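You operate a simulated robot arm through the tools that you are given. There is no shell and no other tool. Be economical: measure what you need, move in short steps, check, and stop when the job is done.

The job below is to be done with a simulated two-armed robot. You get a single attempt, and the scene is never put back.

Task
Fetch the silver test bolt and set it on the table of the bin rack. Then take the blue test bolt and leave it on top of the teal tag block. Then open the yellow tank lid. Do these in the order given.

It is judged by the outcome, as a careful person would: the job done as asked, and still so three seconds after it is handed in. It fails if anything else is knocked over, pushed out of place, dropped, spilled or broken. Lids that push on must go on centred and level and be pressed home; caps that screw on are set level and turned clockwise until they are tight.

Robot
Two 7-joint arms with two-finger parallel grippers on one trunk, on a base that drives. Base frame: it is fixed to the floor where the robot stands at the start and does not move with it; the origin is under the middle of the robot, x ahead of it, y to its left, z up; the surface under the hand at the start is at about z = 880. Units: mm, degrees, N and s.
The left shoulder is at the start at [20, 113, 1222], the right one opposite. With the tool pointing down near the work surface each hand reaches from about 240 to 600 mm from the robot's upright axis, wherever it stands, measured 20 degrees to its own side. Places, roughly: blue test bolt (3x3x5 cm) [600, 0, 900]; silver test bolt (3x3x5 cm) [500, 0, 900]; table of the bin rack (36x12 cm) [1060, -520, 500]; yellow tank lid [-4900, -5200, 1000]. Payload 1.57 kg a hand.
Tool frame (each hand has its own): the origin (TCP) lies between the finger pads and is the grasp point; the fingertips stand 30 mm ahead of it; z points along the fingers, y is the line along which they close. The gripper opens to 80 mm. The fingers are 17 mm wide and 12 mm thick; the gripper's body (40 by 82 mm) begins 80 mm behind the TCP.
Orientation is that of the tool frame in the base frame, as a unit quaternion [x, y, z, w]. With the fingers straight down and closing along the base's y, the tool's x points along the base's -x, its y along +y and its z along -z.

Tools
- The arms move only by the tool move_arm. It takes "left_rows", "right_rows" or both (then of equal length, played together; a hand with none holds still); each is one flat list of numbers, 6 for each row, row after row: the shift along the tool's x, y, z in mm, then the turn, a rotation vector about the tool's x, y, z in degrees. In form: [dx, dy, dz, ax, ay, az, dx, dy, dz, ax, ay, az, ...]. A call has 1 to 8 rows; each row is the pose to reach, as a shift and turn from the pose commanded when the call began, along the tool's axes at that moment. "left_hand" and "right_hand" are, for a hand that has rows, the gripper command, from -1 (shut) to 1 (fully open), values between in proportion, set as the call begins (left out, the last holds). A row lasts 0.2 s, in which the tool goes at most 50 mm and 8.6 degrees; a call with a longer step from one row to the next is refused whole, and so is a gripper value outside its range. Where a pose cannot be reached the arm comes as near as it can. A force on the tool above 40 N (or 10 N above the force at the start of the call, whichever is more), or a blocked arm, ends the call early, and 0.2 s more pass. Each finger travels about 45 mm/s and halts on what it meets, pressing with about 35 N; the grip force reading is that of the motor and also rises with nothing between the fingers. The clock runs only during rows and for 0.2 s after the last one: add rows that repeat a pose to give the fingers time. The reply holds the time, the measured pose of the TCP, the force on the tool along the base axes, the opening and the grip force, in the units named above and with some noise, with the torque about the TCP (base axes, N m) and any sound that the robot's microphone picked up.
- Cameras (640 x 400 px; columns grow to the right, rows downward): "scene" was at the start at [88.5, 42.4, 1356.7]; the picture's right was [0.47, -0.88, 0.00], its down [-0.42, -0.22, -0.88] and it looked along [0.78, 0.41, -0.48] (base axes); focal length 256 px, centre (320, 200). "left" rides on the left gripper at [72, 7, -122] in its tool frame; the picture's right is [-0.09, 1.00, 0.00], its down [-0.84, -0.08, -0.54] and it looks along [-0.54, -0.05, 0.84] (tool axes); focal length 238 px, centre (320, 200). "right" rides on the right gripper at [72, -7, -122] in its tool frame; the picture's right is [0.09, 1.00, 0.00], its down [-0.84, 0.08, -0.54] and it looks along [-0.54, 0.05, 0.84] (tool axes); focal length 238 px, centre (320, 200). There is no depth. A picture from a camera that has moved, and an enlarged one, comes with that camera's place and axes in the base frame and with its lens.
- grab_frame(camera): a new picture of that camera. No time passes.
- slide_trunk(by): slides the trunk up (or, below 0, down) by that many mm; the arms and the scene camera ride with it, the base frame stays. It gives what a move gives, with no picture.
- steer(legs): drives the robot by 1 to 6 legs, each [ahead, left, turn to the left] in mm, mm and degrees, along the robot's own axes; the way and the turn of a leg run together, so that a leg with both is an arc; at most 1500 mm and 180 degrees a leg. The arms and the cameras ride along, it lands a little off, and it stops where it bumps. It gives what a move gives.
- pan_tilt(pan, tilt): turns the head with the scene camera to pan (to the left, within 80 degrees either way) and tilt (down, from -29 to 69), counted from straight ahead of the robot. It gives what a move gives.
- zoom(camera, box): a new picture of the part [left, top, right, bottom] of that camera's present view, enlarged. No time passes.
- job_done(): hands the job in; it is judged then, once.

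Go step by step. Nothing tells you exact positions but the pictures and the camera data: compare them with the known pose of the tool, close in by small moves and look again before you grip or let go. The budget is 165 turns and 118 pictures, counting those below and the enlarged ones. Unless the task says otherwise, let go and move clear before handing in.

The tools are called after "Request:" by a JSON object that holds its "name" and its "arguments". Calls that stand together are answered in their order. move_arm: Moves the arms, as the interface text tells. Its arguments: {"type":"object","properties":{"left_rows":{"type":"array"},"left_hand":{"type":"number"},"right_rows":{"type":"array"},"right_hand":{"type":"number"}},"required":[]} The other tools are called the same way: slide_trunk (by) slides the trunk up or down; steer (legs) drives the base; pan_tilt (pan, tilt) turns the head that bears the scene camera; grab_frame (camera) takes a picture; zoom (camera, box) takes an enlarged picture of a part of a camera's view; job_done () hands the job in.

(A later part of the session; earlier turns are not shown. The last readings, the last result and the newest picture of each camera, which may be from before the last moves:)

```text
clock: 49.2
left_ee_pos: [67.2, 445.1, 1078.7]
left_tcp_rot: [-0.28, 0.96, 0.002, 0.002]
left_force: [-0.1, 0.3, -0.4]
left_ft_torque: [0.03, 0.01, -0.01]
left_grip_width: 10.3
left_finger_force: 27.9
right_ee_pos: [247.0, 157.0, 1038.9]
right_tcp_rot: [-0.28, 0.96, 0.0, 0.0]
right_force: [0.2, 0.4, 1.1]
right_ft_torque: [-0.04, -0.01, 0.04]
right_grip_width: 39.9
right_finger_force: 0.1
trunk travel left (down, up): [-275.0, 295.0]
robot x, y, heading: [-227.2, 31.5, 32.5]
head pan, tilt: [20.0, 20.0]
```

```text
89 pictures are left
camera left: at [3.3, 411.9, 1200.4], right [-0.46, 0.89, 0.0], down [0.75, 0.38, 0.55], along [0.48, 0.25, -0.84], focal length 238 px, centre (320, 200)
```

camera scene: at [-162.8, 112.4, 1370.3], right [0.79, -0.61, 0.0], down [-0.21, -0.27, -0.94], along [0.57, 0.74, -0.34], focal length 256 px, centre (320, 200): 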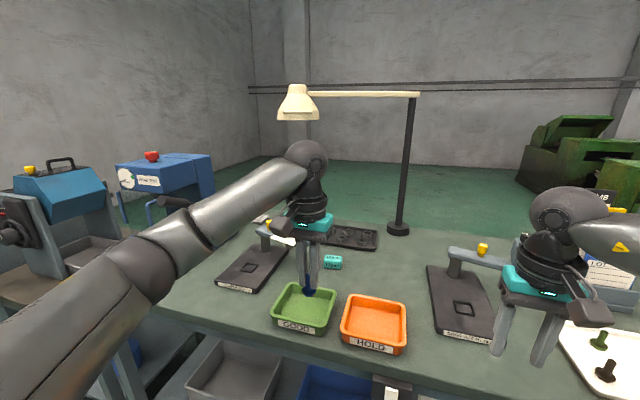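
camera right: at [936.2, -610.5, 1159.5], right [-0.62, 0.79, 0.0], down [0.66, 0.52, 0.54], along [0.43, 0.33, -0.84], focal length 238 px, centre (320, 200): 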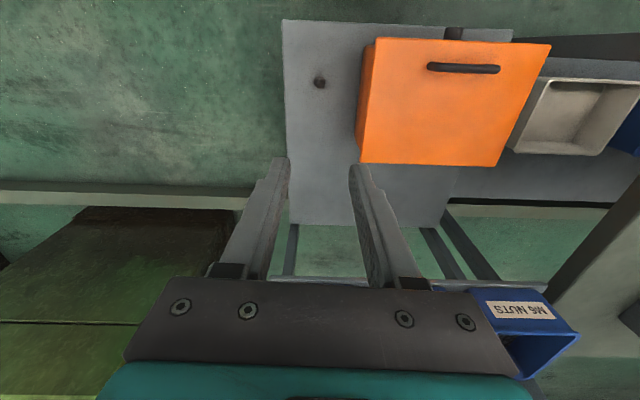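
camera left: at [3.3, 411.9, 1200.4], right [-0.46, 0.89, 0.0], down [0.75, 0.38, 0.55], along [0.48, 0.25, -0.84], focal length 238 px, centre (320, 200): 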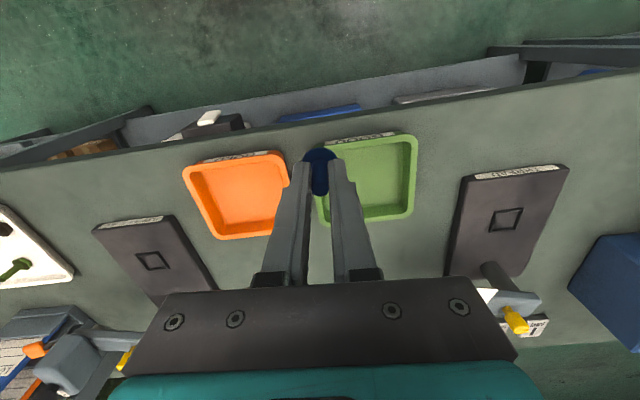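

The teal block is at about (299, 643). I'll raise the right hand for clearance over the dial fixture, then drive ahead toward the bench.

Request:
{"name": "move_arm", "arguments": {"right_rows": [0, 0, -40, 0, 0, 0, 0, 0, -80, 0, 0, 0, 0, 0, -120, 0, 0, 0, 0, 0, -120, 0, 0, 0]}}

Request:
{"name": "steer", "arguments": {"legs": [[215, 5, 0]]}}

Request:
{"name": "pan_tilt", "arguments": {"pan": 25, "tilt": 35}}

Request:
{"name": "grab_frame", "arguments": {"camera": "scene"}}

Request:
{"name": "grab_frame", "arguments": {"camera": "left"}}

```text
clock: 50.2
left_ee_pos: [66.5, 445.1, 1078.2]
left_tcp_rot: [-0.28, 0.96, 0.002, 0.003]
left_force: [0.1, -0.1, -0.4]
left_ft_torque: [-0.03, 0.01, 0.01]
left_grip_width: 10.4
left_finger_force: 28.9
right_ee_pos: [247.8, 155.2, 1156.2]
right_tcp_rot: [-0.279, 0.96, 0.0, 0.0]
right_force: [0.2, 0.5, -0.1]
right_ft_torque: [-0.03, 0.03, 0.01]
right_grip_width: 40.1
right_finger_force: 0.1
trunk travel left (down, up): [-275.0, 295.0]
robot x, y, heading: [-228.0, 32.4, 32.5]
head pan, tilt: [20.0, 20.0]
```

```text
clock: 51.9
left_ee_pos: [243.6, 562.0, 1077.7]
left_tcp_rot: [-0.279, 0.96, 0.001, 0.002]
left_force: [-0.4, 0.4, -1.8]
left_ft_torque: [0.02, 0.01, 0.04]
left_grip_width: 10.7
left_finger_force: 28.1
right_ee_pos: [424.6, 273.6, 1154.8]
right_tcp_rot: [-0.278, 0.96, 0.0, 0.0]
right_force: [0.2, 0.2, -0.5]
right_ft_torque: [-0.01, -0.01, -0.02]
right_grip_width: 40.1
right_finger_force: 0.1
trunk travel left (down, up): [-275.0, 295.0]
robot x, y, heading: [-47.2, 150.7, 32.5]
head pan, tilt: [20.0, 20.0]
```

```text
clock: 52.6
left_ee_pos: [241.6, 563.2, 1078.0]
left_tcp_rot: [-0.279, 0.96, 0.001, 0.002]
left_force: [-0.4, 0.1, -0.2]
left_ft_torque: [0.02, -0.02, 0.01]
left_grip_width: 10.7
left_finger_force: 28.4
right_ee_pos: [422.6, 273.9, 1156.5]
right_tcp_rot: [-0.279, 0.96, 0.0, 0.0]
right_force: [-0.4, 0.1, 0.6]
right_ft_torque: [0.01, -0.01, -0.04]
right_grip_width: 40.0
right_finger_force: 0.0
trunk travel left (down, up): [-275.0, 295.0]
robot x, y, heading: [-48.0, 149.1, 32.3]
head pan, tilt: [25.0, 35.0]
```

```text
88 pictures are left
camera scene: at [3.1, 229.9, 1346.5], right [0.84, -0.54, 0.0], down [-0.31, -0.48, -0.82], along [0.44, 0.69, -0.57], focal length 256 px, centre (320, 200)
```

scene: 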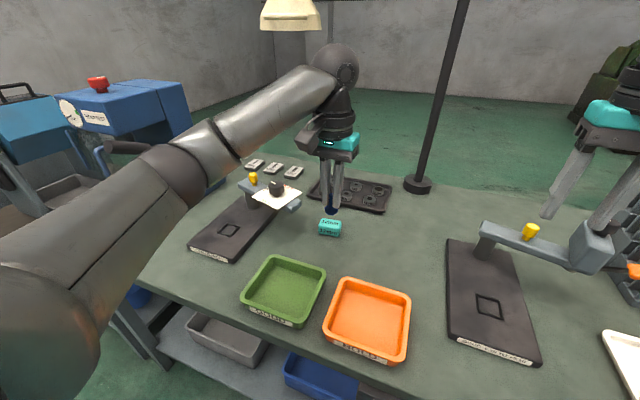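

```text
87 pictures are left
camera left: at [178.9, 528.8, 1200.4], right [-0.46, 0.89, 0.0], down [0.75, 0.38, 0.55], along [0.49, 0.25, -0.84], focal length 238 px, centre (320, 200)
```

left: 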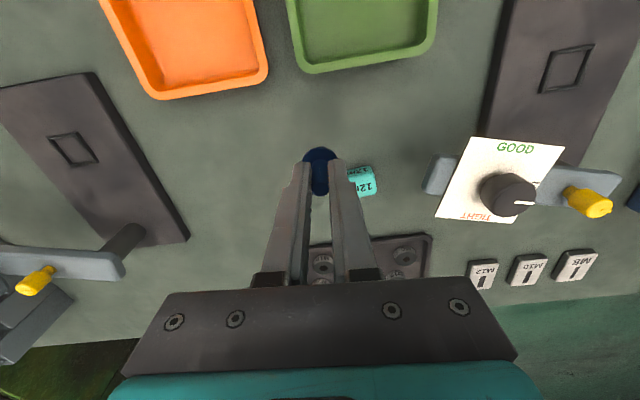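

The block is in view. I'll zoom to measure it before placing.

Request:
{"name": "zoom", "arguments": {"camera": "scene", "box": [290, 180, 370, 250]}}

Request:
{"name": "zoom", "arguments": {"camera": "left", "box": [270, 130, 410, 220]}}

```text
5.71 times, centred on (330, 215) of scene
camera zoom: at [3.1, 229.9, 1346.5], right [0.84, -0.54, 0.0], down [-0.31, -0.48, -0.82], along [0.44, 0.69, -0.57], focal length 1460 px, centre (263, 114)
```

zoom: 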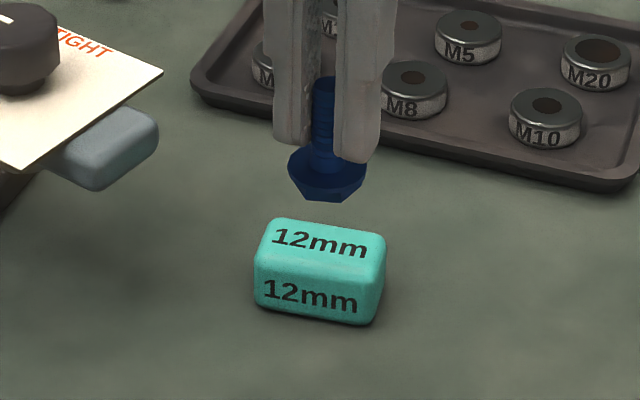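

```text
4.44 times, centred on (340, 175) of left
camera zoom: at [178.9, 528.8, 1200.4], right [-0.46, 0.89, 0.0], down [0.75, 0.38, 0.55], along [0.49, 0.25, -0.84], focal length 1059 px, centre (231, 311)
```

zoom: 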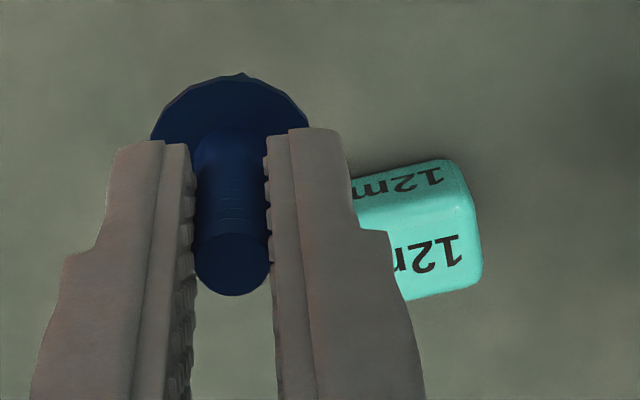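

The block's top measures about 58 x 33 mm, centred near (305, 653) at z≈908. I'll nudge the base 35 mm ahead for reach and then bring the bolt over it, staying high.

Request:
{"name": "steer", "arguments": {"legs": [[35, 0, 0]]}}

Request:
{"name": "move_arm", "arguments": {"left_rows": [-33, 21, 0, 0, 0, 0, -66, 42, 0, 0, 0, 0, -66, 42, 0, 0, 0, 0]}}

Request:
{"name": "grab_frame", "arguments": {"camera": "left"}}

Request:
{"name": "grab_frame", "arguments": {"camera": "scene"}}

```text
clock: 53.5
left_ee_pos: [272.9, 581.6, 1076.8]
left_tcp_rot: [-0.28, 0.96, 0.001, 0.002]
left_force: [-0.1, 0.1, -0.6]
left_ft_torque: [-0.04, 0.03, 0.01]
left_grip_width: 10.3
left_finger_force: 28.7
right_ee_pos: [455.0, 291.8, 1156.4]
right_tcp_rot: [-0.279, 0.96, -0.001, 0.0]
right_force: [-0.3, 0.6, 0.7]
right_ft_torque: [-0.04, 0.05, 0.0]
right_grip_width: 40.0
right_finger_force: 0.0
trunk travel left (down, up): [-275.0, 295.0]
robot x, y, heading: [-19.8, 170.6, 32.4]
head pan, tilt: [25.0, 35.0]
```

```text
clock: 54.3
left_ee_pos: [305.1, 651.2, 1079.6]
left_tcp_rot: [-0.279, 0.96, 0.002, 0.002]
left_force: [0.6, -0.2, 0.1]
left_ft_torque: [-0.03, -0.02, 0.01]
left_grip_width: 10.6
left_finger_force: 28.6
right_ee_pos: [453.3, 291.4, 1156.8]
right_tcp_rot: [-0.279, 0.96, 0.0, 0.001]
right_force: [0.0, -0.5, -0.1]
right_ft_torque: [-0.02, -0.01, 0.0]
right_grip_width: 40.0
right_finger_force: 0.1
trunk travel left (down, up): [-275.0, 295.0]
robot x, y, heading: [-22.1, 170.5, 32.2]
head pan, tilt: [25.0, 35.0]
```

```text
84 pictures are left
camera left: at [242.2, 619.5, 1200.8], right [-0.46, 0.89, 0.0], down [0.75, 0.38, 0.55], along [0.49, 0.25, -0.84], focal length 238 px, centre (320, 200)
```

left: 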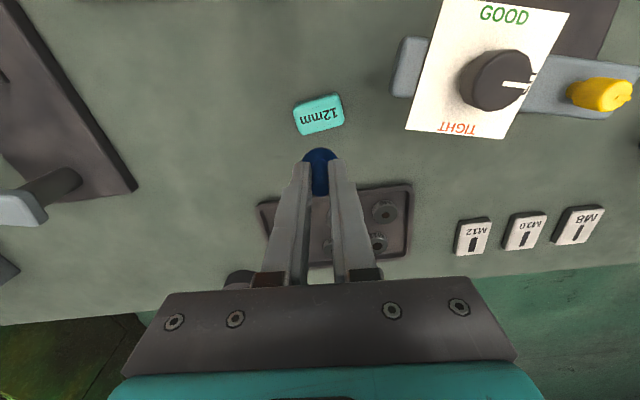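

```text
83 pictures are left
camera scene: at [32.4, 248.7, 1346.5], right [0.84, -0.54, 0.0], down [-0.31, -0.48, -0.82], along [0.44, 0.69, -0.57], focal length 256 px, centre (320, 200)
```

scene: 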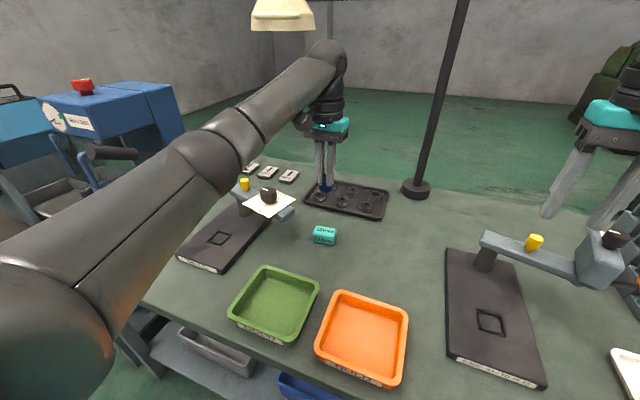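

Request:
{"name": "zoom", "arguments": {"camera": "left", "box": [280, 80, 360, 145]}}

Request:
{"name": "move_arm", "arguments": {"left_rows": [0, 0, 30, 0, 0, 0, 0, 0, 60, 0, 0, 0, 0, 0, 90, 0, 0, 0, 0, 0, 90, 0, 0, 0]}}

Request:
{"name": "grab_frame", "arguments": {"camera": "left"}}

Request:
{"name": "zoom", "arguments": {"camera": "scene", "box": [280, 180, 370, 260]}}

```text
6.15 times, centred on (320, 112) of left
camera zoom: at [242.2, 619.5, 1200.8], right [-0.46, 0.89, 0.0], down [0.75, 0.38, 0.55], along [0.49, 0.25, -0.84], focal length 1467 px, centre (320, 738)
```

zoom: 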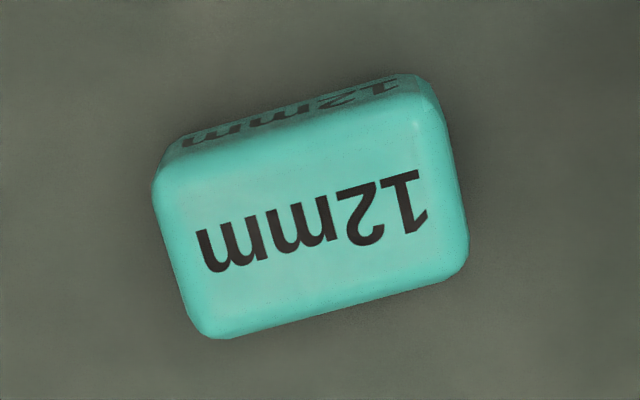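

```text
clock: 55.3
left_ee_pos: [306.4, 653.5, 987.9]
left_tcp_rot: [-0.28, 0.96, 0.003, 0.002]
left_force: [0.1, 0.3, -0.3]
left_ft_torque: [0.0, 0.0, -0.02]
left_grip_width: 10.1
left_finger_force: 28.4
right_ee_pos: [454.4, 291.4, 1157.3]
right_tcp_rot: [-0.279, 0.96, 0.0, 0.001]
right_force: [0.6, 0.9, -0.9]
right_ft_torque: [0.0, 0.0, 0.0]
right_grip_width: 39.9
right_finger_force: 0.1
trunk travel left (down, up): [-275.0, 295.0]
robot x, y, heading: [-24.5, 171.4, 32.4]
head pan, tilt: [25.0, 35.0]
```

```text
81 pictures are left
camera left: at [241.9, 620.0, 1111.2], right [-0.46, 0.89, 0.0], down [0.75, 0.38, 0.55], along [0.49, 0.25, -0.84], focal length 238 px, centre (320, 200)
```

left: 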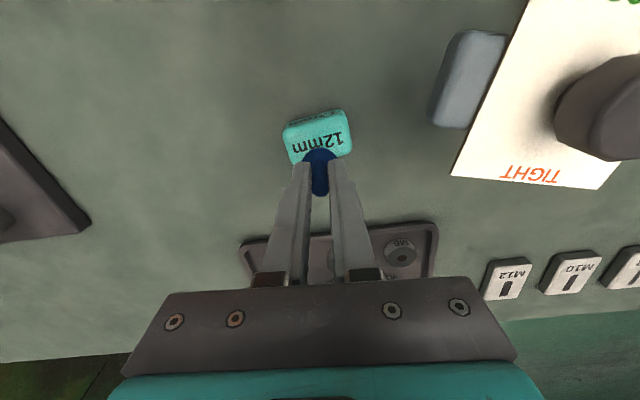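

```text
5.00 times, centred on (325, 220) of scene
camera zoom: at [32.5, 248.6, 1346.5], right [0.84, -0.54, 0.0], down [-0.31, -0.48, -0.82], along [0.44, 0.69, -0.57], focal length 1278 px, centre (295, 100)
```

zoom: 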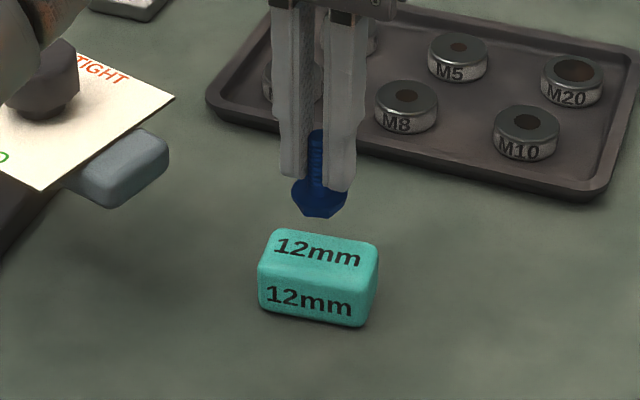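

Aligned with the block's centre. I'll go down another 22 mm and check from the side.

Request:
{"name": "move_arm", "arguments": {"left_rows": [0, 0, 11, 0, 0, 0, 0, 0, 22, 0, 0, 0, 0, 0, 22, 0, 0, 0]}}

Request:
{"name": "zoom", "arguments": {"camera": "scene", "box": [295, 200, 355, 254]}}

Request:
{"name": "zoom", "arguments": {"camera": "left", "box": [260, 100, 380, 220]}}

```text
clock: 56.1
left_ee_pos: [305.7, 651.1, 966.8]
left_tcp_rot: [-0.28, 0.96, 0.002, 0.002]
left_force: [0.7, 0.3, -0.7]
left_ft_torque: [0.0, 0.0, 0.04]
left_grip_width: 10.4
left_finger_force: 28.2
right_ee_pos: [452.9, 291.6, 1157.6]
right_tcp_rot: [-0.279, 0.96, 0.0, 0.0]
right_force: [0.5, -0.7, -0.7]
right_ft_torque: [-0.02, 0.01, -0.02]
right_grip_width: 39.7
right_finger_force: 0.1
trunk travel left (down, up): [-275.0, 295.0]
robot x, y, heading: [-22.4, 172.5, 32.3]
head pan, tilt: [25.0, 35.0]
```

```text
7.41 times, centred on (325, 227) of scene
camera zoom: at [32.6, 248.6, 1346.5], right [0.84, -0.54, 0.0], down [-0.31, -0.48, -0.82], along [0.44, 0.69, -0.57], focal length 1893 px, centre (283, 0)
```

zoom: 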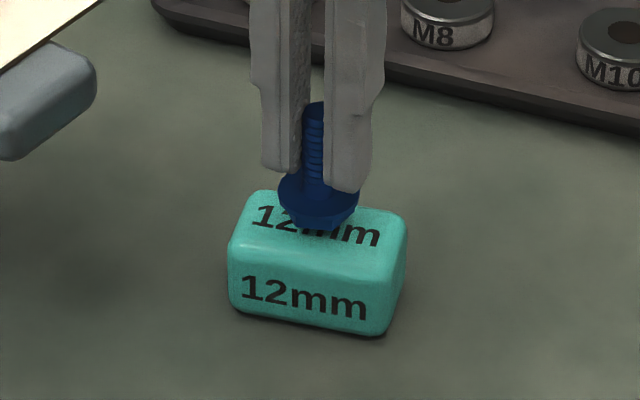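

```text
3.33 times, centred on (320, 160) of left
camera zoom: at [241.4, 619.0, 1088.2], right [-0.46, 0.89, 0.0], down [0.75, 0.38, 0.55], along [0.49, 0.25, -0.84], focal length 794 px, centre (320, 333)
```

zoom: 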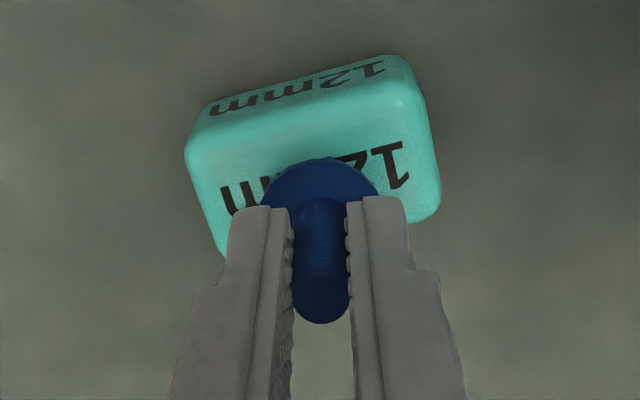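

Both views agree to within a few mm. I'll shift 2 mm forward and lower slowly to contact.

Request:
{"name": "move_arm", "arguments": {"left_rows": [-2, 0, 2, 0, 0, 0, -2, 0, 4, 0, 0, 0, -2, 0, 5.5, 0, 0, 0, -2, 0, 7, 0, 0, 0, -2, 0, 8, 0, 0, 0, -2, 0, 8, 0, 0, 0]}}

Request:
{"name": "zoom", "arguments": {"camera": "scene", "box": [295, 200, 355, 254]}}

```text
clock: 57.5
left_ee_pos: [307.9, 654.1, 960.6]
left_tcp_rot: [-0.279, 0.96, 0.002, 0.005]
left_force: [-1.3, 1.3, 15.6]
left_ft_torque: [0.11, 0.05, 0.02]
left_grip_width: 10.6
left_finger_force: 28.7
right_ee_pos: [453.1, 290.4, 1157.5]
right_tcp_rot: [-0.278, 0.961, 0.0, 0.001]
right_force: [-0.1, -0.1, 0.1]
right_ft_torque: [0.02, -0.03, -0.01]
right_grip_width: 40.1
right_finger_force: 0.1
trunk travel left (down, up): [-275.0, 295.0]
robot x, y, heading: [-23.8, 169.7, 32.5]
head pan, tilt: [25.0, 35.0]
```

```text
7.41 times, centred on (325, 227) of scene
camera zoom: at [31.7, 247.7, 1346.7], right [0.84, -0.54, 0.0], down [-0.31, -0.48, -0.82], along [0.44, 0.69, -0.57], focal length 1893 px, centre (283, 0)
```

zoom: 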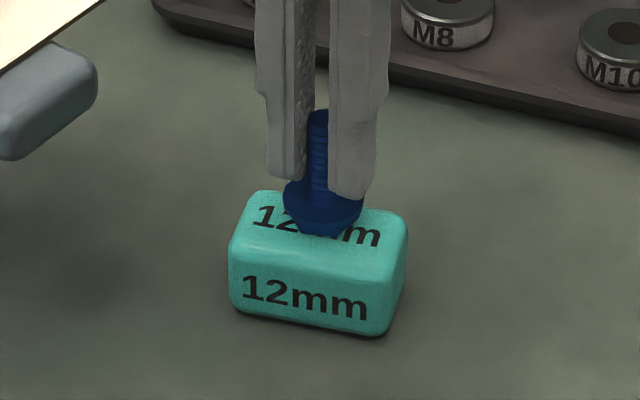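

Touched at z≈960 with the bolt centred on the block. I'll relieve the force and open gently.

Request:
{"name": "move_arm", "arguments": {"left_rows": [-2, 0, -1.5, 0, 0, 0, -2, 0, -1.5, 0, 0, 0]}}

```text
clock: 58.1
left_ee_pos: [308.1, 653.6, 960.4]
left_tcp_rot: [-0.279, 0.96, 0.002, 0.002]
left_force: [-3.1, 0.6, 12.7]
left_ft_torque: [-0.01, 0.09, 0.03]
left_grip_width: 10.5
left_finger_force: 27.9
right_ee_pos: [452.5, 289.6, 1157.9]
right_tcp_rot: [-0.279, 0.96, 0.0, 0.001]
right_force: [-0.3, 0.5, 0.1]
right_ft_torque: [-0.03, 0.04, 0.04]
right_grip_width: 40.1
right_finger_force: 0.1
trunk travel left (down, up): [-275.0, 295.0]
robot x, y, heading: [-21.8, 170.8, 32.4]
head pan, tilt: [25.0, 35.0]
```

I shifted an unneeded 2 mm; I'll undo that before opening.

Request:
{"name": "move_arm", "arguments": {"left_rows": [2, 0, -0.7, 0, 0, 0, 2, 0, -0.7, 0, 0, 0]}}

Request:
{"name": "zoom", "arguments": {"camera": "scene", "box": [295, 200, 355, 254]}}

```text
clock: 58.7
left_ee_pos: [307.8, 652.2, 961.6]
left_tcp_rot: [-0.279, 0.96, 0.001, 0.003]
left_force: [3.1, 2.7, 10.0]
left_ft_torque: [0.14, -0.15, 0.02]
left_grip_width: 10.4
left_finger_force: 28.1
right_ee_pos: [454.1, 290.3, 1158.4]
right_tcp_rot: [-0.28, 0.96, 0.001, 0.0]
right_force: [0.5, 0.7, 0.3]
right_ft_torque: [0.02, 0.03, 0.03]
right_grip_width: 40.1
right_finger_force: 0.1
trunk travel left (down, up): [-275.0, 295.0]
robot x, y, heading: [-18.3, 171.7, 32.9]
head pan, tilt: [25.0, 35.0]
```

```text
7.41 times, centred on (325, 227) of scene
camera zoom: at [32.5, 248.3, 1346.5], right [0.84, -0.54, 0.0], down [-0.31, -0.48, -0.82], along [0.44, 0.69, -0.57], focal length 1893 px, centre (283, 0)
```

zoom: 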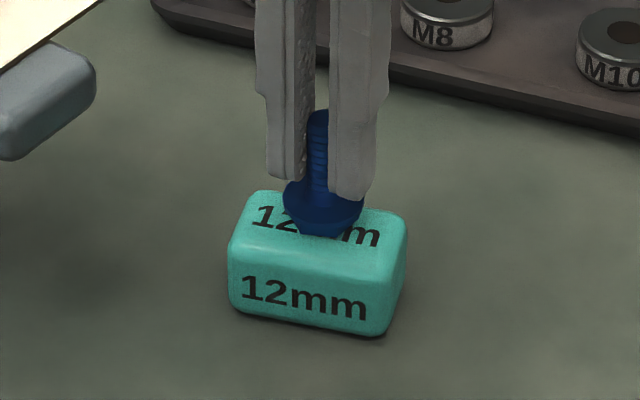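

Request:
{"name": "move_arm", "arguments": {"left_rows": [-1, 0, -1, 0, 0, 0, -1, 0, -1, 0, 0, 0, -1, 0, -1, 0, 0, 0]}}

Request:
{"name": "move_arm", "arguments": {"left_rows": [0, 0, 0, 0, 0, 0, 0, 0, 0, 0, 0, 0, 0, 0, 0, 0, 0, 0, 0, 0, 0, 0, 0, 0], "left_hand": -0.1}}

Request:
{"name": "zoom", "arguments": {"camera": "scene", "box": [295, 200, 355, 254]}}

Request:
{"name": "grab_frame", "arguments": {"camera": "left"}}

```text
clock: 59.5
left_ee_pos: [307.0, 652.3, 960.2]
left_tcp_rot: [-0.28, 0.96, 0.002, 0.002]
left_force: [0.2, -1.1, 1.8]
left_ft_torque: [-0.02, -0.03, 0.0]
left_grip_width: 10.6
left_finger_force: 28.7
right_ee_pos: [453.7, 292.8, 1156.7]
right_tcp_rot: [-0.279, 0.96, 0.0, 0.0]
right_force: [0.4, -0.8, -0.2]
right_ft_torque: [0.0, -0.01, -0.02]
right_grip_width: 39.9
right_finger_force: 0.1
trunk travel left (down, up): [-275.0, 295.0]
robot x, y, heading: [-20.4, 170.8, 32.0]
head pan, tilt: [25.0, 35.0]
```

```text
clock: 60.5
left_ee_pos: [308.4, 653.9, 962.7]
left_tcp_rot: [-0.279, 0.96, 0.002, 0.002]
left_force: [-0.6, 1.6, -0.4]
left_ft_torque: [-0.01, -0.02, 0.02]
left_grip_width: 36.1
left_finger_force: 0.0
right_ee_pos: [453.2, 291.5, 1157.1]
right_tcp_rot: [-0.279, 0.96, 0.0, 0.0]
right_force: [0.1, 0.1, 0.0]
right_ft_torque: [-0.04, -0.01, 0.01]
right_grip_width: 39.8
right_finger_force: 0.0
trunk travel left (down, up): [-275.0, 295.0]
robot x, y, heading: [-15.9, 168.5, 32.4]
head pan, tilt: [25.0, 35.0]
```

```text
7.41 times, centred on (325, 227) of scene
camera zoom: at [32.6, 248.6, 1346.5], right [0.84, -0.54, 0.0], down [-0.31, -0.48, -0.82], along [0.44, 0.69, -0.57], focal length 1893 px, centre (283, 0)
```

zoom: 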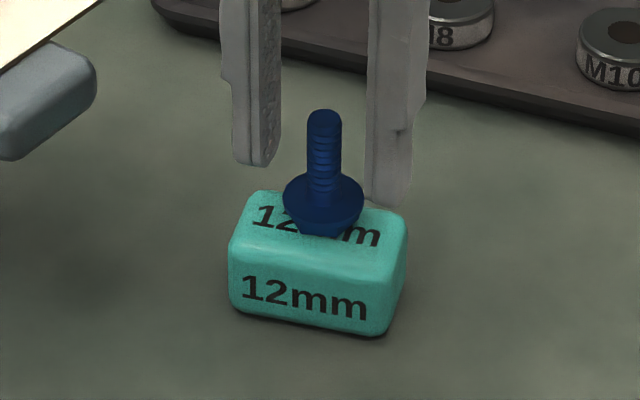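

```text
74 pictures are left
camera left: at [244.3, 620.2, 1084.1], right [-0.46, 0.89, 0.0], down [0.75, 0.38, 0.55], along [0.49, 0.25, -0.84], focal length 238 px, centre (320, 200)
```

left: 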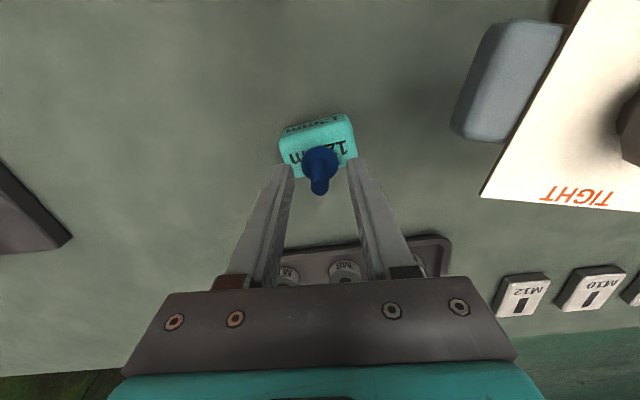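

The bolt stands freely on the block. I'll rise straight up and back away from the bench.

Request:
{"name": "move_arm", "arguments": {"left_rows": [0, 0, -15, 0, 0, 0, 0, 0, -45, 0, 0, 0, 0, 0, -85, 0, 0, 0, 0, 0, -125, 0, 0, 0, 0, 0, -150, 0, 0, 0, 0, 0, -150, 0, 0, 0]}}

Request:
{"name": "steer", "arguments": {"legs": [[-400, 0, 0]]}}

Request:
{"name": "grab_frame", "arguments": {"camera": "scene"}}

```text
clock: 61.9
left_ee_pos: [307.7, 652.6, 1111.1]
left_tcp_rot: [-0.279, 0.96, 0.001, 0.003]
left_force: [-0.5, -0.2, 0.4]
left_ft_torque: [-0.01, 0.02, -0.04]
left_grip_width: 36.3
left_finger_force: 0.0
right_ee_pos: [454.1, 292.5, 1157.0]
right_tcp_rot: [-0.278, 0.961, 0.0, 0.0]
right_force: [-0.2, -0.6, -0.3]
right_ft_torque: [-0.03, -0.01, -0.01]
right_grip_width: 39.9
right_finger_force: 0.1
trunk travel left (down, up): [-275.0, 295.0]
robot x, y, heading: [-20.0, 168.8, 32.2]
head pan, tilt: [25.0, 35.0]
```

```text
clock: 64.4
left_ee_pos: [-23.1, 439.5, 1113.0]
left_tcp_rot: [-0.274, 0.962, 0.002, 0.002]
left_force: [-0.3, -0.4, 0.3]
left_ft_torque: [0.0, 0.0, 0.01]
left_grip_width: 35.8
left_finger_force: 0.1
right_ee_pos: [119.2, 76.5, 1158.0]
right_tcp_rot: [-0.275, 0.961, 0.001, 0.0]
right_force: [0.3, -0.3, 0.2]
right_ft_torque: [-0.03, -0.03, -0.01]
right_grip_width: 40.2
right_finger_force: 0.0
trunk travel left (down, up): [-275.0, 295.0]
robot x, y, heading: [-359.2, -41.7, 31.8]
head pan, tilt: [25.0, 35.0]
```

```text
73 pictures are left
camera scene: at [-302.6, 37.1, 1346.5], right [0.84, -0.55, 0.0], down [-0.31, -0.48, -0.82], along [0.45, 0.69, -0.57], focal length 256 px, centre (320, 200)
```

scene: 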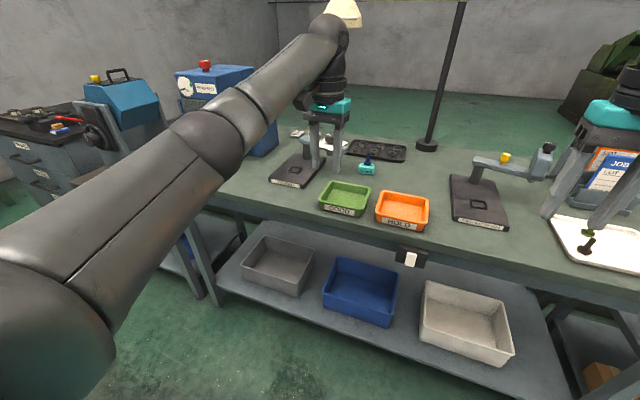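

The blue bolt stands on the block. Next I turn toward the yellow tank at (-4900, -5200) and look at the way.

Request:
{"name": "steer", "arguments": {"legs": [[-300, 0, 0], [0, 0, -163]]}}

Request:
{"name": "pan_tilt", "arguments": {"pan": 0, "tilt": 12}}

Request:
{"name": "grab_frame", "arguments": {"camera": "scene"}}

```text
clock: 73.1
left_ee_pos: [-788.7, -757.3, 1112.6]
left_tcp_rot: [0.91, 0.415, -0.002, 0.002]
left_force: [-0.2, 0.2, -0.3]
left_ft_torque: [-0.03, -0.01, 0.03]
left_grip_width: 36.1
left_finger_force: 0.1
right_ee_pos: [-1032.1, -451.2, 1156.7]
right_tcp_rot: [0.911, 0.413, 0.0, 0.001]
right_force: [0.5, -0.2, -0.5]
right_ft_torque: [0.04, 0.01, 0.01]
right_grip_width: 39.9
right_finger_force: 0.0
trunk travel left (down, up): [-275.0, 295.0]
robot x, y, heading: [-610.8, -201.3, -131.0]
head pan, tilt: [25.0, 35.0]
```

```text
clock: 74.0
left_ee_pos: [-789.2, -756.6, 1112.0]
left_tcp_rot: [0.91, 0.414, -0.002, 0.002]
left_force: [0.0, 0.6, 0.3]
left_ft_torque: [0.0, 0.0, 0.01]
left_grip_width: 36.1
left_finger_force: 0.0
right_ee_pos: [-1034.8, -454.5, 1157.0]
right_tcp_rot: [0.91, 0.414, 0.0, -0.001]
right_force: [-0.4, -0.9, 0.1]
right_ft_torque: [-0.02, 0.04, -0.02]
right_grip_width: 40.1
right_finger_force: 0.0
trunk travel left (down, up): [-275.0, 295.0]
robot x, y, heading: [-613.3, -199.8, -130.9]
head pan, tilt: [0.0, 12.0]
```

```text
72 pictures are left
camera scene: at [-681.3, -278.3, 1383.3], right [-0.75, 0.66, 0.0], down [0.14, 0.16, -0.98], along [-0.64, -0.74, -0.21], focal length 256 px, centre (320, 200)
```

scene: 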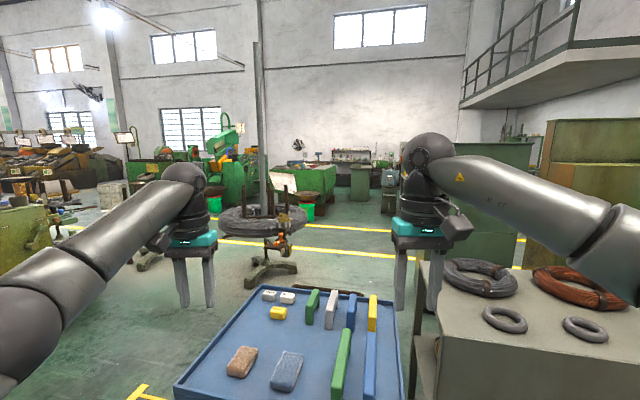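

A low table with coloured bars lies straight ahead and a cart to the right; the tank should be far beyond near pixel (317,160). I'll zoom and look to both sides.

Request:
{"name": "zoom", "arguments": {"camera": "scene", "box": [220, 110, 440, 250]}}

Request:
{"name": "pan_tilt", "arguments": {"pan": 40, "tilt": 25}}

Request:
{"name": "grab_frame", "arguments": {"camera": "scene"}}

Request:
{"name": "pan_tilt", "arguments": {"pan": 0, "tilt": 40}}

Request:
{"name": "grab_frame", "arguments": {"camera": "scene"}}

```text
2.86 times, centred on (330, 180) of scene
camera zoom: at [-681.3, -278.3, 1383.3], right [-0.75, 0.66, 0.0], down [0.14, 0.16, -0.98], along [-0.64, -0.74, -0.21], focal length 730 px, centre (291, 257)
```

zoom: 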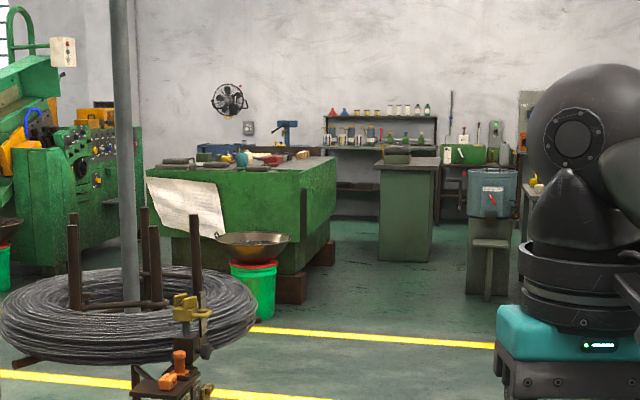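

```text
clock: 75.0
left_ee_pos: [-790.3, -758.3, 1113.0]
left_tcp_rot: [0.91, 0.415, -0.002, 0.002]
left_force: [-0.2, 0.7, 0.1]
left_ft_torque: [-0.02, 0.01, 0.02]
left_grip_width: 36.2
left_finger_force: 0.0
right_ee_pos: [-1031.2, -452.4, 1156.2]
right_tcp_rot: [0.911, 0.413, -0.001, 0.0]
right_force: [-1.2, 0.0, 0.4]
right_ft_torque: [0.01, -0.01, 0.01]
right_grip_width: 40.1
right_finger_force: 0.0
trunk travel left (down, up): [-275.0, 295.0]
robot x, y, heading: [-610.4, -202.0, -131.1]
head pan, tilt: [40.0, 25.0]
```

```text
70 pictures are left
camera scene: at [-621.9, -300.0, 1362.3], right [-1.0, 0.02, 0.0], down [0.01, 0.42, -0.91], along [-0.02, -0.91, -0.42], focal length 256 px, centre (320, 200)
```

scene: 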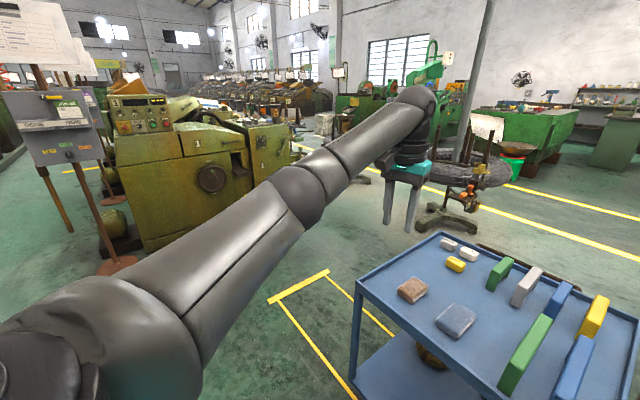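

```text
clock: 76.1
left_ee_pos: [-790.1, -757.3, 1111.3]
left_tcp_rot: [0.91, 0.414, -0.002, 0.002]
left_force: [-0.2, 0.4, 0.1]
left_ft_torque: [-0.02, 0.01, -0.04]
left_grip_width: 35.9
left_finger_force: 0.0
right_ee_pos: [-1033.8, -452.9, 1156.5]
right_tcp_rot: [0.911, 0.413, 0.001, -0.001]
right_force: [-0.6, 0.5, 0.7]
right_ft_torque: [0.0, -0.01, 0.05]
right_grip_width: 40.1
right_finger_force: 0.1
trunk travel left (down, up): [-275.0, 295.0]
robot x, y, heading: [-612.5, -200.3, -131.3]
head pan, tilt: [0.0, 40.0]
```

```text
69 pictures are left
camera scene: at [-675.9, -272.0, 1339.0], right [-0.75, 0.66, 0.0], down [0.42, 0.48, -0.77], along [-0.5, -0.58, -0.64], focal length 256 px, centre (320, 200)
```

scene: 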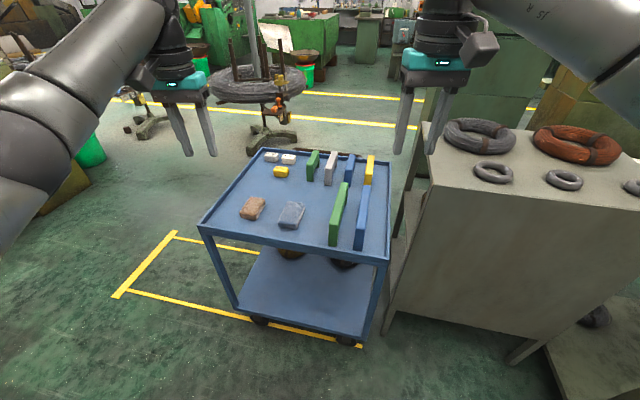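

A blue cart and a cabinet block the straight way; the left side is open. I'll swing left around the cart and look again.

Request:
{"name": "steer", "arguments": {"legs": [[107, 639, 0], [1027, 495, 0]]}}

Request:
{"name": "pan_tilt", "arguments": {"pan": -15, "tilt": 20}}

Request:
{"name": "grab_frame", "arguments": {"camera": "scene"}}

```text
clock: 85.1
left_ee_pos: [-688.3, -2350.2, 1111.8]
left_tcp_rot: [0.912, 0.41, -0.002, 0.002]
left_force: [-0.1, -0.9, 0.3]
left_ft_torque: [0.02, 0.01, -0.01]
left_grip_width: 35.9
left_finger_force: 0.1
right_ee_pos: [-929.4, -2044.0, 1157.9]
right_tcp_rot: [0.912, 0.41, 0.0, 0.0]
right_force: [0.8, -1.0, 0.3]
right_ft_torque: [0.0, -0.01, 0.03]
right_grip_width: 40.2
right_finger_force: 0.1
trunk travel left (down, up): [-275.0, 295.0]
robot x, y, heading: [-506.4, -1792.0, -131.7]
head pan, tilt: [0.0, 40.0]
```

```text
clock: 86.0
left_ee_pos: [-688.6, -2350.4, 1112.3]
left_tcp_rot: [0.912, 0.411, -0.002, 0.002]
left_force: [0.9, -0.1, 0.3]
left_ft_torque: [0.01, 0.03, 0.0]
left_grip_width: 35.9
left_finger_force: 0.0
right_ee_pos: [-929.6, -2042.6, 1156.6]
right_tcp_rot: [0.912, 0.41, 0.0, 0.0]
right_force: [0.9, -0.5, 0.6]
right_ft_torque: [0.02, 0.02, 0.01]
right_grip_width: 39.9
right_finger_force: 0.0
trunk travel left (down, up): [-275.0, 295.0]
robot x, y, heading: [-508.2, -1794.5, -131.4]
head pan, tilt: [-15.0, 20.0]
```

```text
68 pictures are left
camera scene: at [-592.3, -1853.4, 1370.3], right [-0.55, 0.83, 0.0], down [0.29, 0.19, -0.94], along [-0.78, -0.52, -0.34], focal length 256 px, centre (320, 200)
```

scene: 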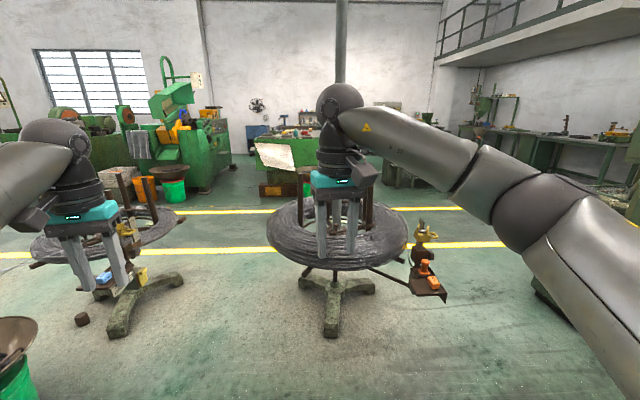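

Two wire-coil stands block the left; the gap between the right coil and the blue cart looks passable. I'll turn toward it and look.

Request:
{"name": "steer", "arguments": {"legs": [[0, 0, -61]]}}

Request:
{"name": "pan_tilt", "arguments": {"pan": 0, "tilt": 30}}

Request:
{"name": "grab_frame", "arguments": {"camera": "scene"}}

```text
clock: 89.0
left_ee_pos: [-1078.7, -1917.2, 1112.0]
left_tcp_rot: [0.995, -0.097, -0.002, 0.001]
left_force: [-0.7, -0.5, 0.2]
left_ft_torque: [0.0, 0.01, -0.01]
left_grip_width: 36.0
left_finger_force: 0.0
right_ee_pos: [-933.7, -1553.1, 1157.0]
right_tcp_rot: [0.995, -0.098, 0.0, 0.0]
right_force: [0.3, -0.6, -0.4]
right_ft_torque: [-0.02, 0.0, 0.0]
right_grip_width: 40.1
right_finger_force: 0.1
trunk travel left (down, up): [-275.0, 295.0]
robot x, y, heading: [-508.7, -1792.6, 168.8]
head pan, tilt: [-15.0, 20.0]
```

```text
clock: 89.8
left_ee_pos: [-1077.6, -1918.0, 1112.3]
left_tcp_rot: [0.995, -0.097, -0.003, 0.0]
left_force: [0.3, 0.4, 0.3]
left_ft_torque: [0.06, 0.01, 0.01]
left_grip_width: 36.1
left_finger_force: 0.0
right_ee_pos: [-934.5, -1554.6, 1156.4]
right_tcp_rot: [0.995, -0.098, 0.0, 0.0]
right_force: [0.7, 0.0, -0.5]
right_ft_torque: [0.0, -0.02, 0.01]
right_grip_width: 40.2
right_finger_force: 0.0
trunk travel left (down, up): [-275.0, 295.0]
robot x, y, heading: [-508.1, -1796.1, 168.9]
head pan, tilt: [0.0, 30.0]
```

```text
67 pictures are left
camera scene: at [-606.5, -1774.8, 1354.3], right [0.2, 0.98, 0.0], down [0.49, -0.1, -0.87], along [-0.85, 0.17, -0.5], focal length 256 px, centre (320, 200)
```

scene: 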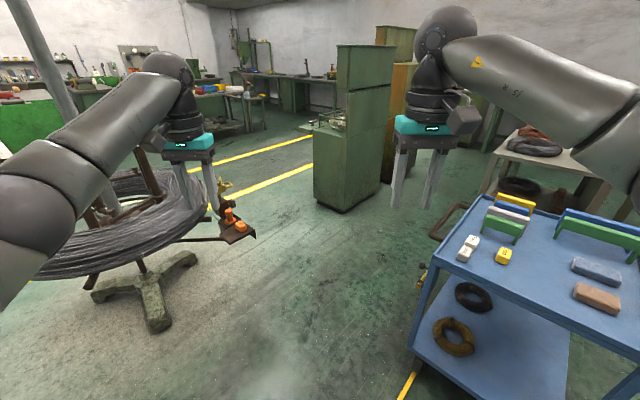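

The way runs between the coil bracket and the cart, then left past the green cabinet. I'll drive to the gap and turn to face the far side.

Request:
{"name": "steer", "arguments": {"legs": [[1354, -35, 0], [0, 0, 56]]}}

Request:
{"name": "pan_tilt", "arguments": {"pan": 0, "tilt": 25}}

Request:
{"name": "grab_frame", "arguments": {"camera": "scene"}}

```text
clock: 99.1
left_ee_pos: [-2043.5, -2056.5, 1113.1]
left_tcp_rot: [0.92, 0.391, -0.002, 0.001]
left_force: [0.2, 0.1, -0.8]
left_ft_torque: [0.03, -0.03, -0.01]
left_grip_width: 35.9
left_finger_force: 0.1
right_ee_pos: [-2271.6, -1739.2, 1156.8]
right_tcp_rot: [0.921, 0.39, 0.0, 0.001]
right_force: [0.9, 1.3, -0.1]
right_ft_torque: [0.04, 0.0, -0.01]
right_grip_width: 40.2
right_finger_force: 0.1
trunk travel left (down, up): [-275.0, 295.0]
robot x, y, heading: [-1837.6, -1505.7, -133.9]
head pan, tilt: [0.0, 30.0]
```

```text
clock: 99.8
left_ee_pos: [-2045.3, -2056.6, 1112.3]
left_tcp_rot: [0.92, 0.392, -0.002, 0.002]
left_force: [0.3, 0.2, -0.1]
left_ft_torque: [0.01, 0.01, 0.02]
left_grip_width: 36.2
left_finger_force: 0.0
right_ee_pos: [-2271.5, -1739.3, 1158.1]
right_tcp_rot: [0.921, 0.391, 0.0, 0.001]
right_force: [-0.1, 0.1, 0.2]
right_ft_torque: [0.01, 0.0, 0.0]
right_grip_width: 39.9
right_finger_force: 0.2
trunk travel left (down, up): [-275.0, 295.0]
robot x, y, heading: [-1838.9, -1506.4, -133.9]
head pan, tilt: [0.0, 25.0]
```

```text
66 pictures are left
camera scene: at [-1912.0, -1582.1, 1362.2], right [-0.72, 0.69, 0.0], down [0.29, 0.3, -0.91], along [-0.63, -0.65, -0.42], focal length 256 px, centre (320, 200)
```

scene: 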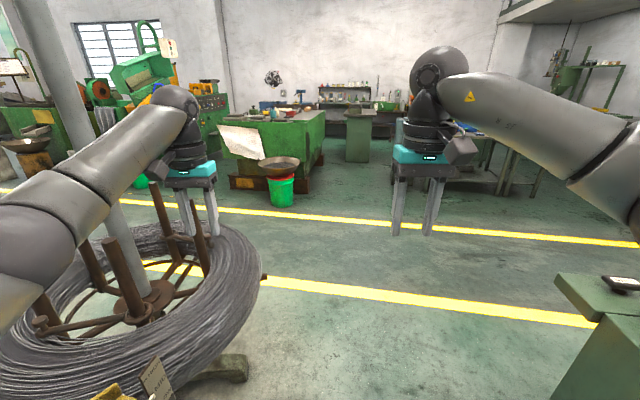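

The passage ahead is clear between the coil and cabinet. I'll drive through slightly to the right.

Request:
{"name": "steer", "arguments": {"legs": [[600, -80, 0], [900, -20, 0]]}}

Request:
{"name": "pan_tilt", "arguments": {"pan": 0, "tilt": 15}}

Request:
{"name": "grab_frame", "arguments": {"camera": "scene"}}

```text
clock: 107.6
left_ee_pos: [-3156.3, -3082.4, 1111.5]
left_tcp_rot: [0.919, 0.394, -0.003, 0.002]
left_force: [-1.1, 0.1, -0.7]
left_ft_torque: [-0.02, 0.01, 0.0]
left_grip_width: 36.1
left_finger_force: 0.0
right_ee_pos: [-3385.7, -2767.8, 1156.7]
right_tcp_rot: [0.919, 0.394, 0.0, 0.0]
right_force: [-0.7, 0.2, -0.1]
right_ft_torque: [0.01, -0.01, -0.01]
right_grip_width: 40.1
right_finger_force: 0.2
trunk travel left (down, up): [-275.0, 295.0]
robot x, y, heading: [-2954.6, -2532.0, -133.4]
head pan, tilt: [0.0, 25.0]
```

```text
clock: 108.3
left_ee_pos: [-3155.9, -3081.7, 1112.0]
left_tcp_rot: [0.919, 0.395, -0.003, 0.002]
left_force: [0.5, 0.5, -1.1]
left_ft_torque: [-0.01, 0.02, 0.0]
left_grip_width: 36.1
left_finger_force: 0.1
right_ee_pos: [-3385.2, -2767.0, 1156.6]
right_tcp_rot: [0.919, 0.395, 0.0, 0.0]
right_force: [-0.2, 0.5, 0.4]
right_ft_torque: [0.01, 0.0, 0.01]
right_grip_width: 40.0
right_finger_force: 0.0
trunk travel left (down, up): [-275.0, 295.0]
robot x, y, heading: [-2954.5, -2535.9, -133.4]
head pan, tilt: [0.0, 15.0]
```

```text
65 pictures are left
camera scene: at [-3027.3, -2608.7, 1378.4], right [-0.72, 0.69, 0.0], down [0.18, 0.19, -0.97], along [-0.67, -0.7, -0.26], focal length 256 px, centre (320, 200)
```

scene: 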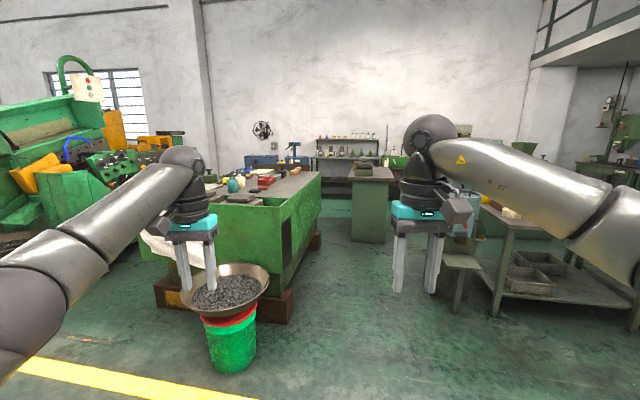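

Request:
{"name": "zoom", "arguments": {"camera": "scene", "box": [200, 120, 420, 260]}}

Request:
{"name": "zoom", "arguments": {"camera": "scene", "box": [225, 130, 325, 200]}}

Request:
{"name": "zoom", "arguments": {"camera": "scene", "box": [310, 120, 410, 190]}}

```text
2.86 times, centred on (310, 190) of scene
camera zoom: at [-3027.3, -2608.7, 1378.4], right [-0.72, 0.69, 0.0], down [0.18, 0.19, -0.97], along [-0.67, -0.7, -0.26], focal length 730 px, centre (349, 229)
```

zoom: 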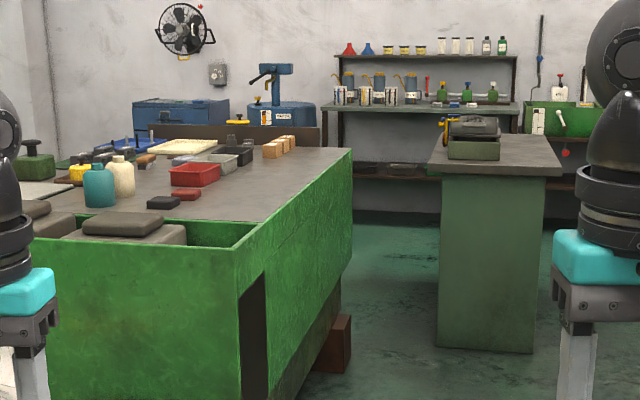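

```text
5.71 times, centred on (275, 165) of scene
camera zoom: at [-3027.3, -2608.7, 1378.4], right [-0.72, 0.69, 0.0], down [0.18, 0.19, -0.97], along [-0.67, -0.7, -0.26], focal length 1460 px, centre (577, 400)
```

zoom: 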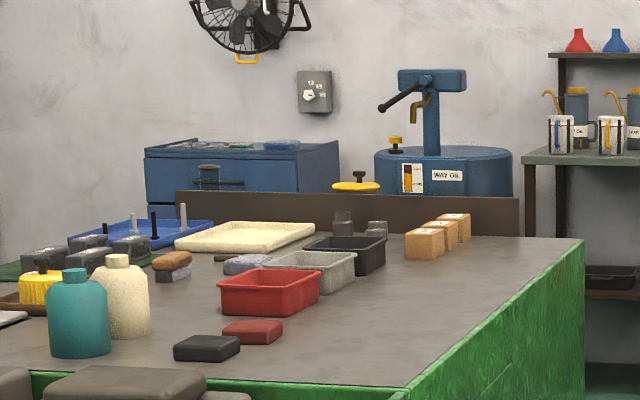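

```text
5.71 times, centred on (360, 155) of scene
camera zoom: at [-3027.3, -2608.7, 1378.4], right [-0.72, 0.69, 0.0], down [0.18, 0.19, -0.97], along [-0.67, -0.7, -0.26], focal length 1460 px, centre (91, 457)
```

zoom: 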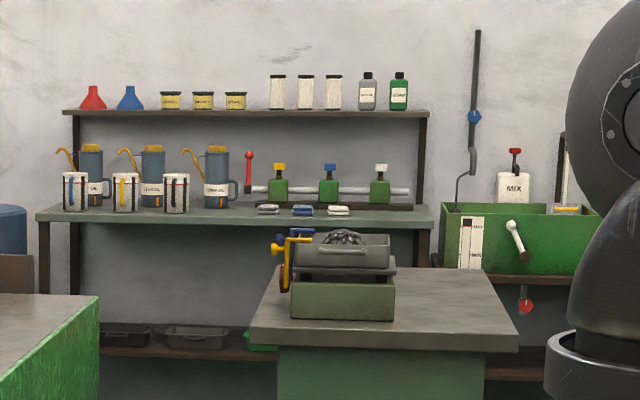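

I can see it: a yellow lid with a black knob behind the back board of the green table, matching the given place. I'll drive up the aisle to the right of the green table for a better view.

Request:
{"name": "steer", "arguments": {"legs": [[1000, -140, 0], [900, -130, 0]]}}

Request:
{"name": "slide_trunk", "arguments": {"by": 290}}

Request:
{"name": "pan_tilt", "arguments": {"pan": 10, "tilt": 28}}

Request:
{"name": "grab_frame", "arguments": {"camera": "scene"}}

```text
clock: 117.9
left_ee_pos: [-4642.2, -4297.6, 1111.3]
left_tcp_rot: [0.915, 0.404, -0.002, 0.002]
left_force: [0.0, -0.3, -0.1]
left_ft_torque: [0.04, -0.02, 0.01]
left_grip_width: 36.0
left_finger_force: 0.1
right_ee_pos: [-4876.3, -3985.7, 1157.0]
right_tcp_rot: [0.915, 0.403, -0.001, -0.001]
right_force: [-0.7, 1.1, -0.3]
right_ft_torque: [0.01, -0.02, 0.04]
right_grip_width: 39.9
right_finger_force: 0.0
trunk travel left (down, up): [-275.0, 295.0]
robot x, y, heading: [-4449.2, -3745.5, -132.3]
head pan, tilt: [0.0, 15.0]
```

```text
clock: 120.8
left_ee_pos: [-4642.8, -4296.6, 1402.6]
left_tcp_rot: [0.915, 0.404, -0.001, 0.002]
left_force: [-1.3, 0.0, -1.1]
left_ft_torque: [-0.02, 0.02, 0.05]
left_grip_width: 36.0
left_finger_force: 0.0
right_ee_pos: [-4877.2, -3986.3, 1447.3]
right_tcp_rot: [0.915, 0.403, 0.0, 0.0]
right_force: [0.1, 0.5, 0.3]
right_ft_torque: [-0.01, 0.01, 0.01]
right_grip_width: 39.9
right_finger_force: 0.0
trunk travel left (down, up): [-565.0, 5.0]
robot x, y, heading: [-4454.3, -3743.9, -132.5]
head pan, tilt: [0.0, 15.0]
```

```text
clock: 121.6
left_ee_pos: [-4641.0, -4297.7, 1402.5]
left_tcp_rot: [0.915, 0.403, -0.002, 0.001]
left_force: [-0.4, -0.7, -0.1]
left_ft_torque: [0.03, -0.01, 0.0]
left_grip_width: 35.9
left_finger_force: 0.0
right_ee_pos: [-4877.1, -3986.3, 1446.8]
right_tcp_rot: [0.915, 0.403, 0.0, -0.001]
right_force: [0.5, -0.3, -0.7]
right_ft_torque: [-0.01, -0.01, -0.02]
right_grip_width: 40.1
right_finger_force: 0.1
trunk travel left (down, up): [-565.0, 5.0]
robot x, y, heading: [-4450.6, -3744.6, -132.4]
head pan, tilt: [10.0, 28.0]
```

```text
61 pictures are left
camera scene: at [-4508.1, -3828.3, 1647.5], right [-0.84, 0.54, 0.0], down [0.25, 0.4, -0.88], along [-0.47, -0.75, -0.47], focal length 256 px, centre (320, 200)
```

scene: 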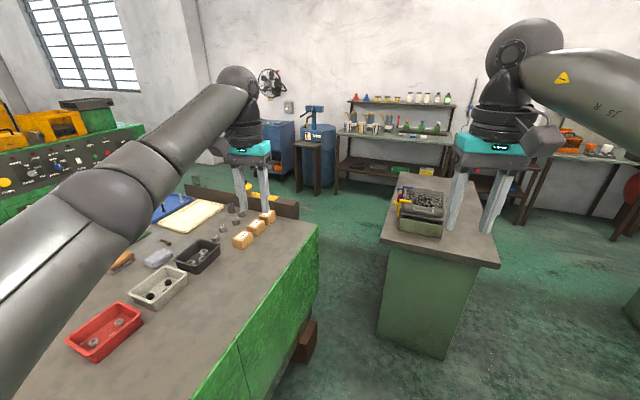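

Request:
{"name": "zoom", "arguments": {"camera": "scene", "box": [180, 90, 360, 250]}}

Request:
{"name": "grab_frame", "arguments": {"camera": "left"}}

```text
2.50 times, centred on (270, 170) of scene
camera zoom: at [-4508.1, -3828.3, 1647.5], right [-0.84, 0.54, 0.0], down [0.25, 0.4, -0.88], along [-0.47, -0.75, -0.47], focal length 639 px, centre (445, 275)
```

zoom: 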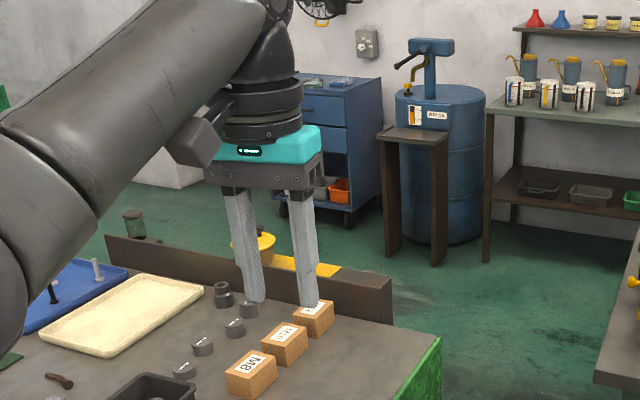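

```text
59 pictures are left
camera left: at [-4587.2, -4246.9, 1524.2], right [0.67, -0.74, 0.0], down [-0.62, -0.56, 0.55], along [-0.4, -0.37, -0.84], focal length 238 px, centre (320, 200)
```

left: 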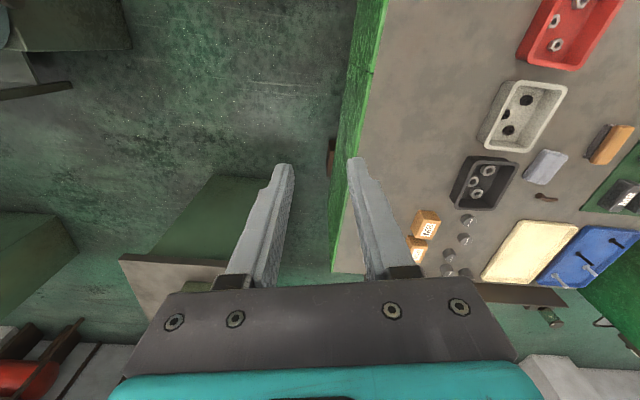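

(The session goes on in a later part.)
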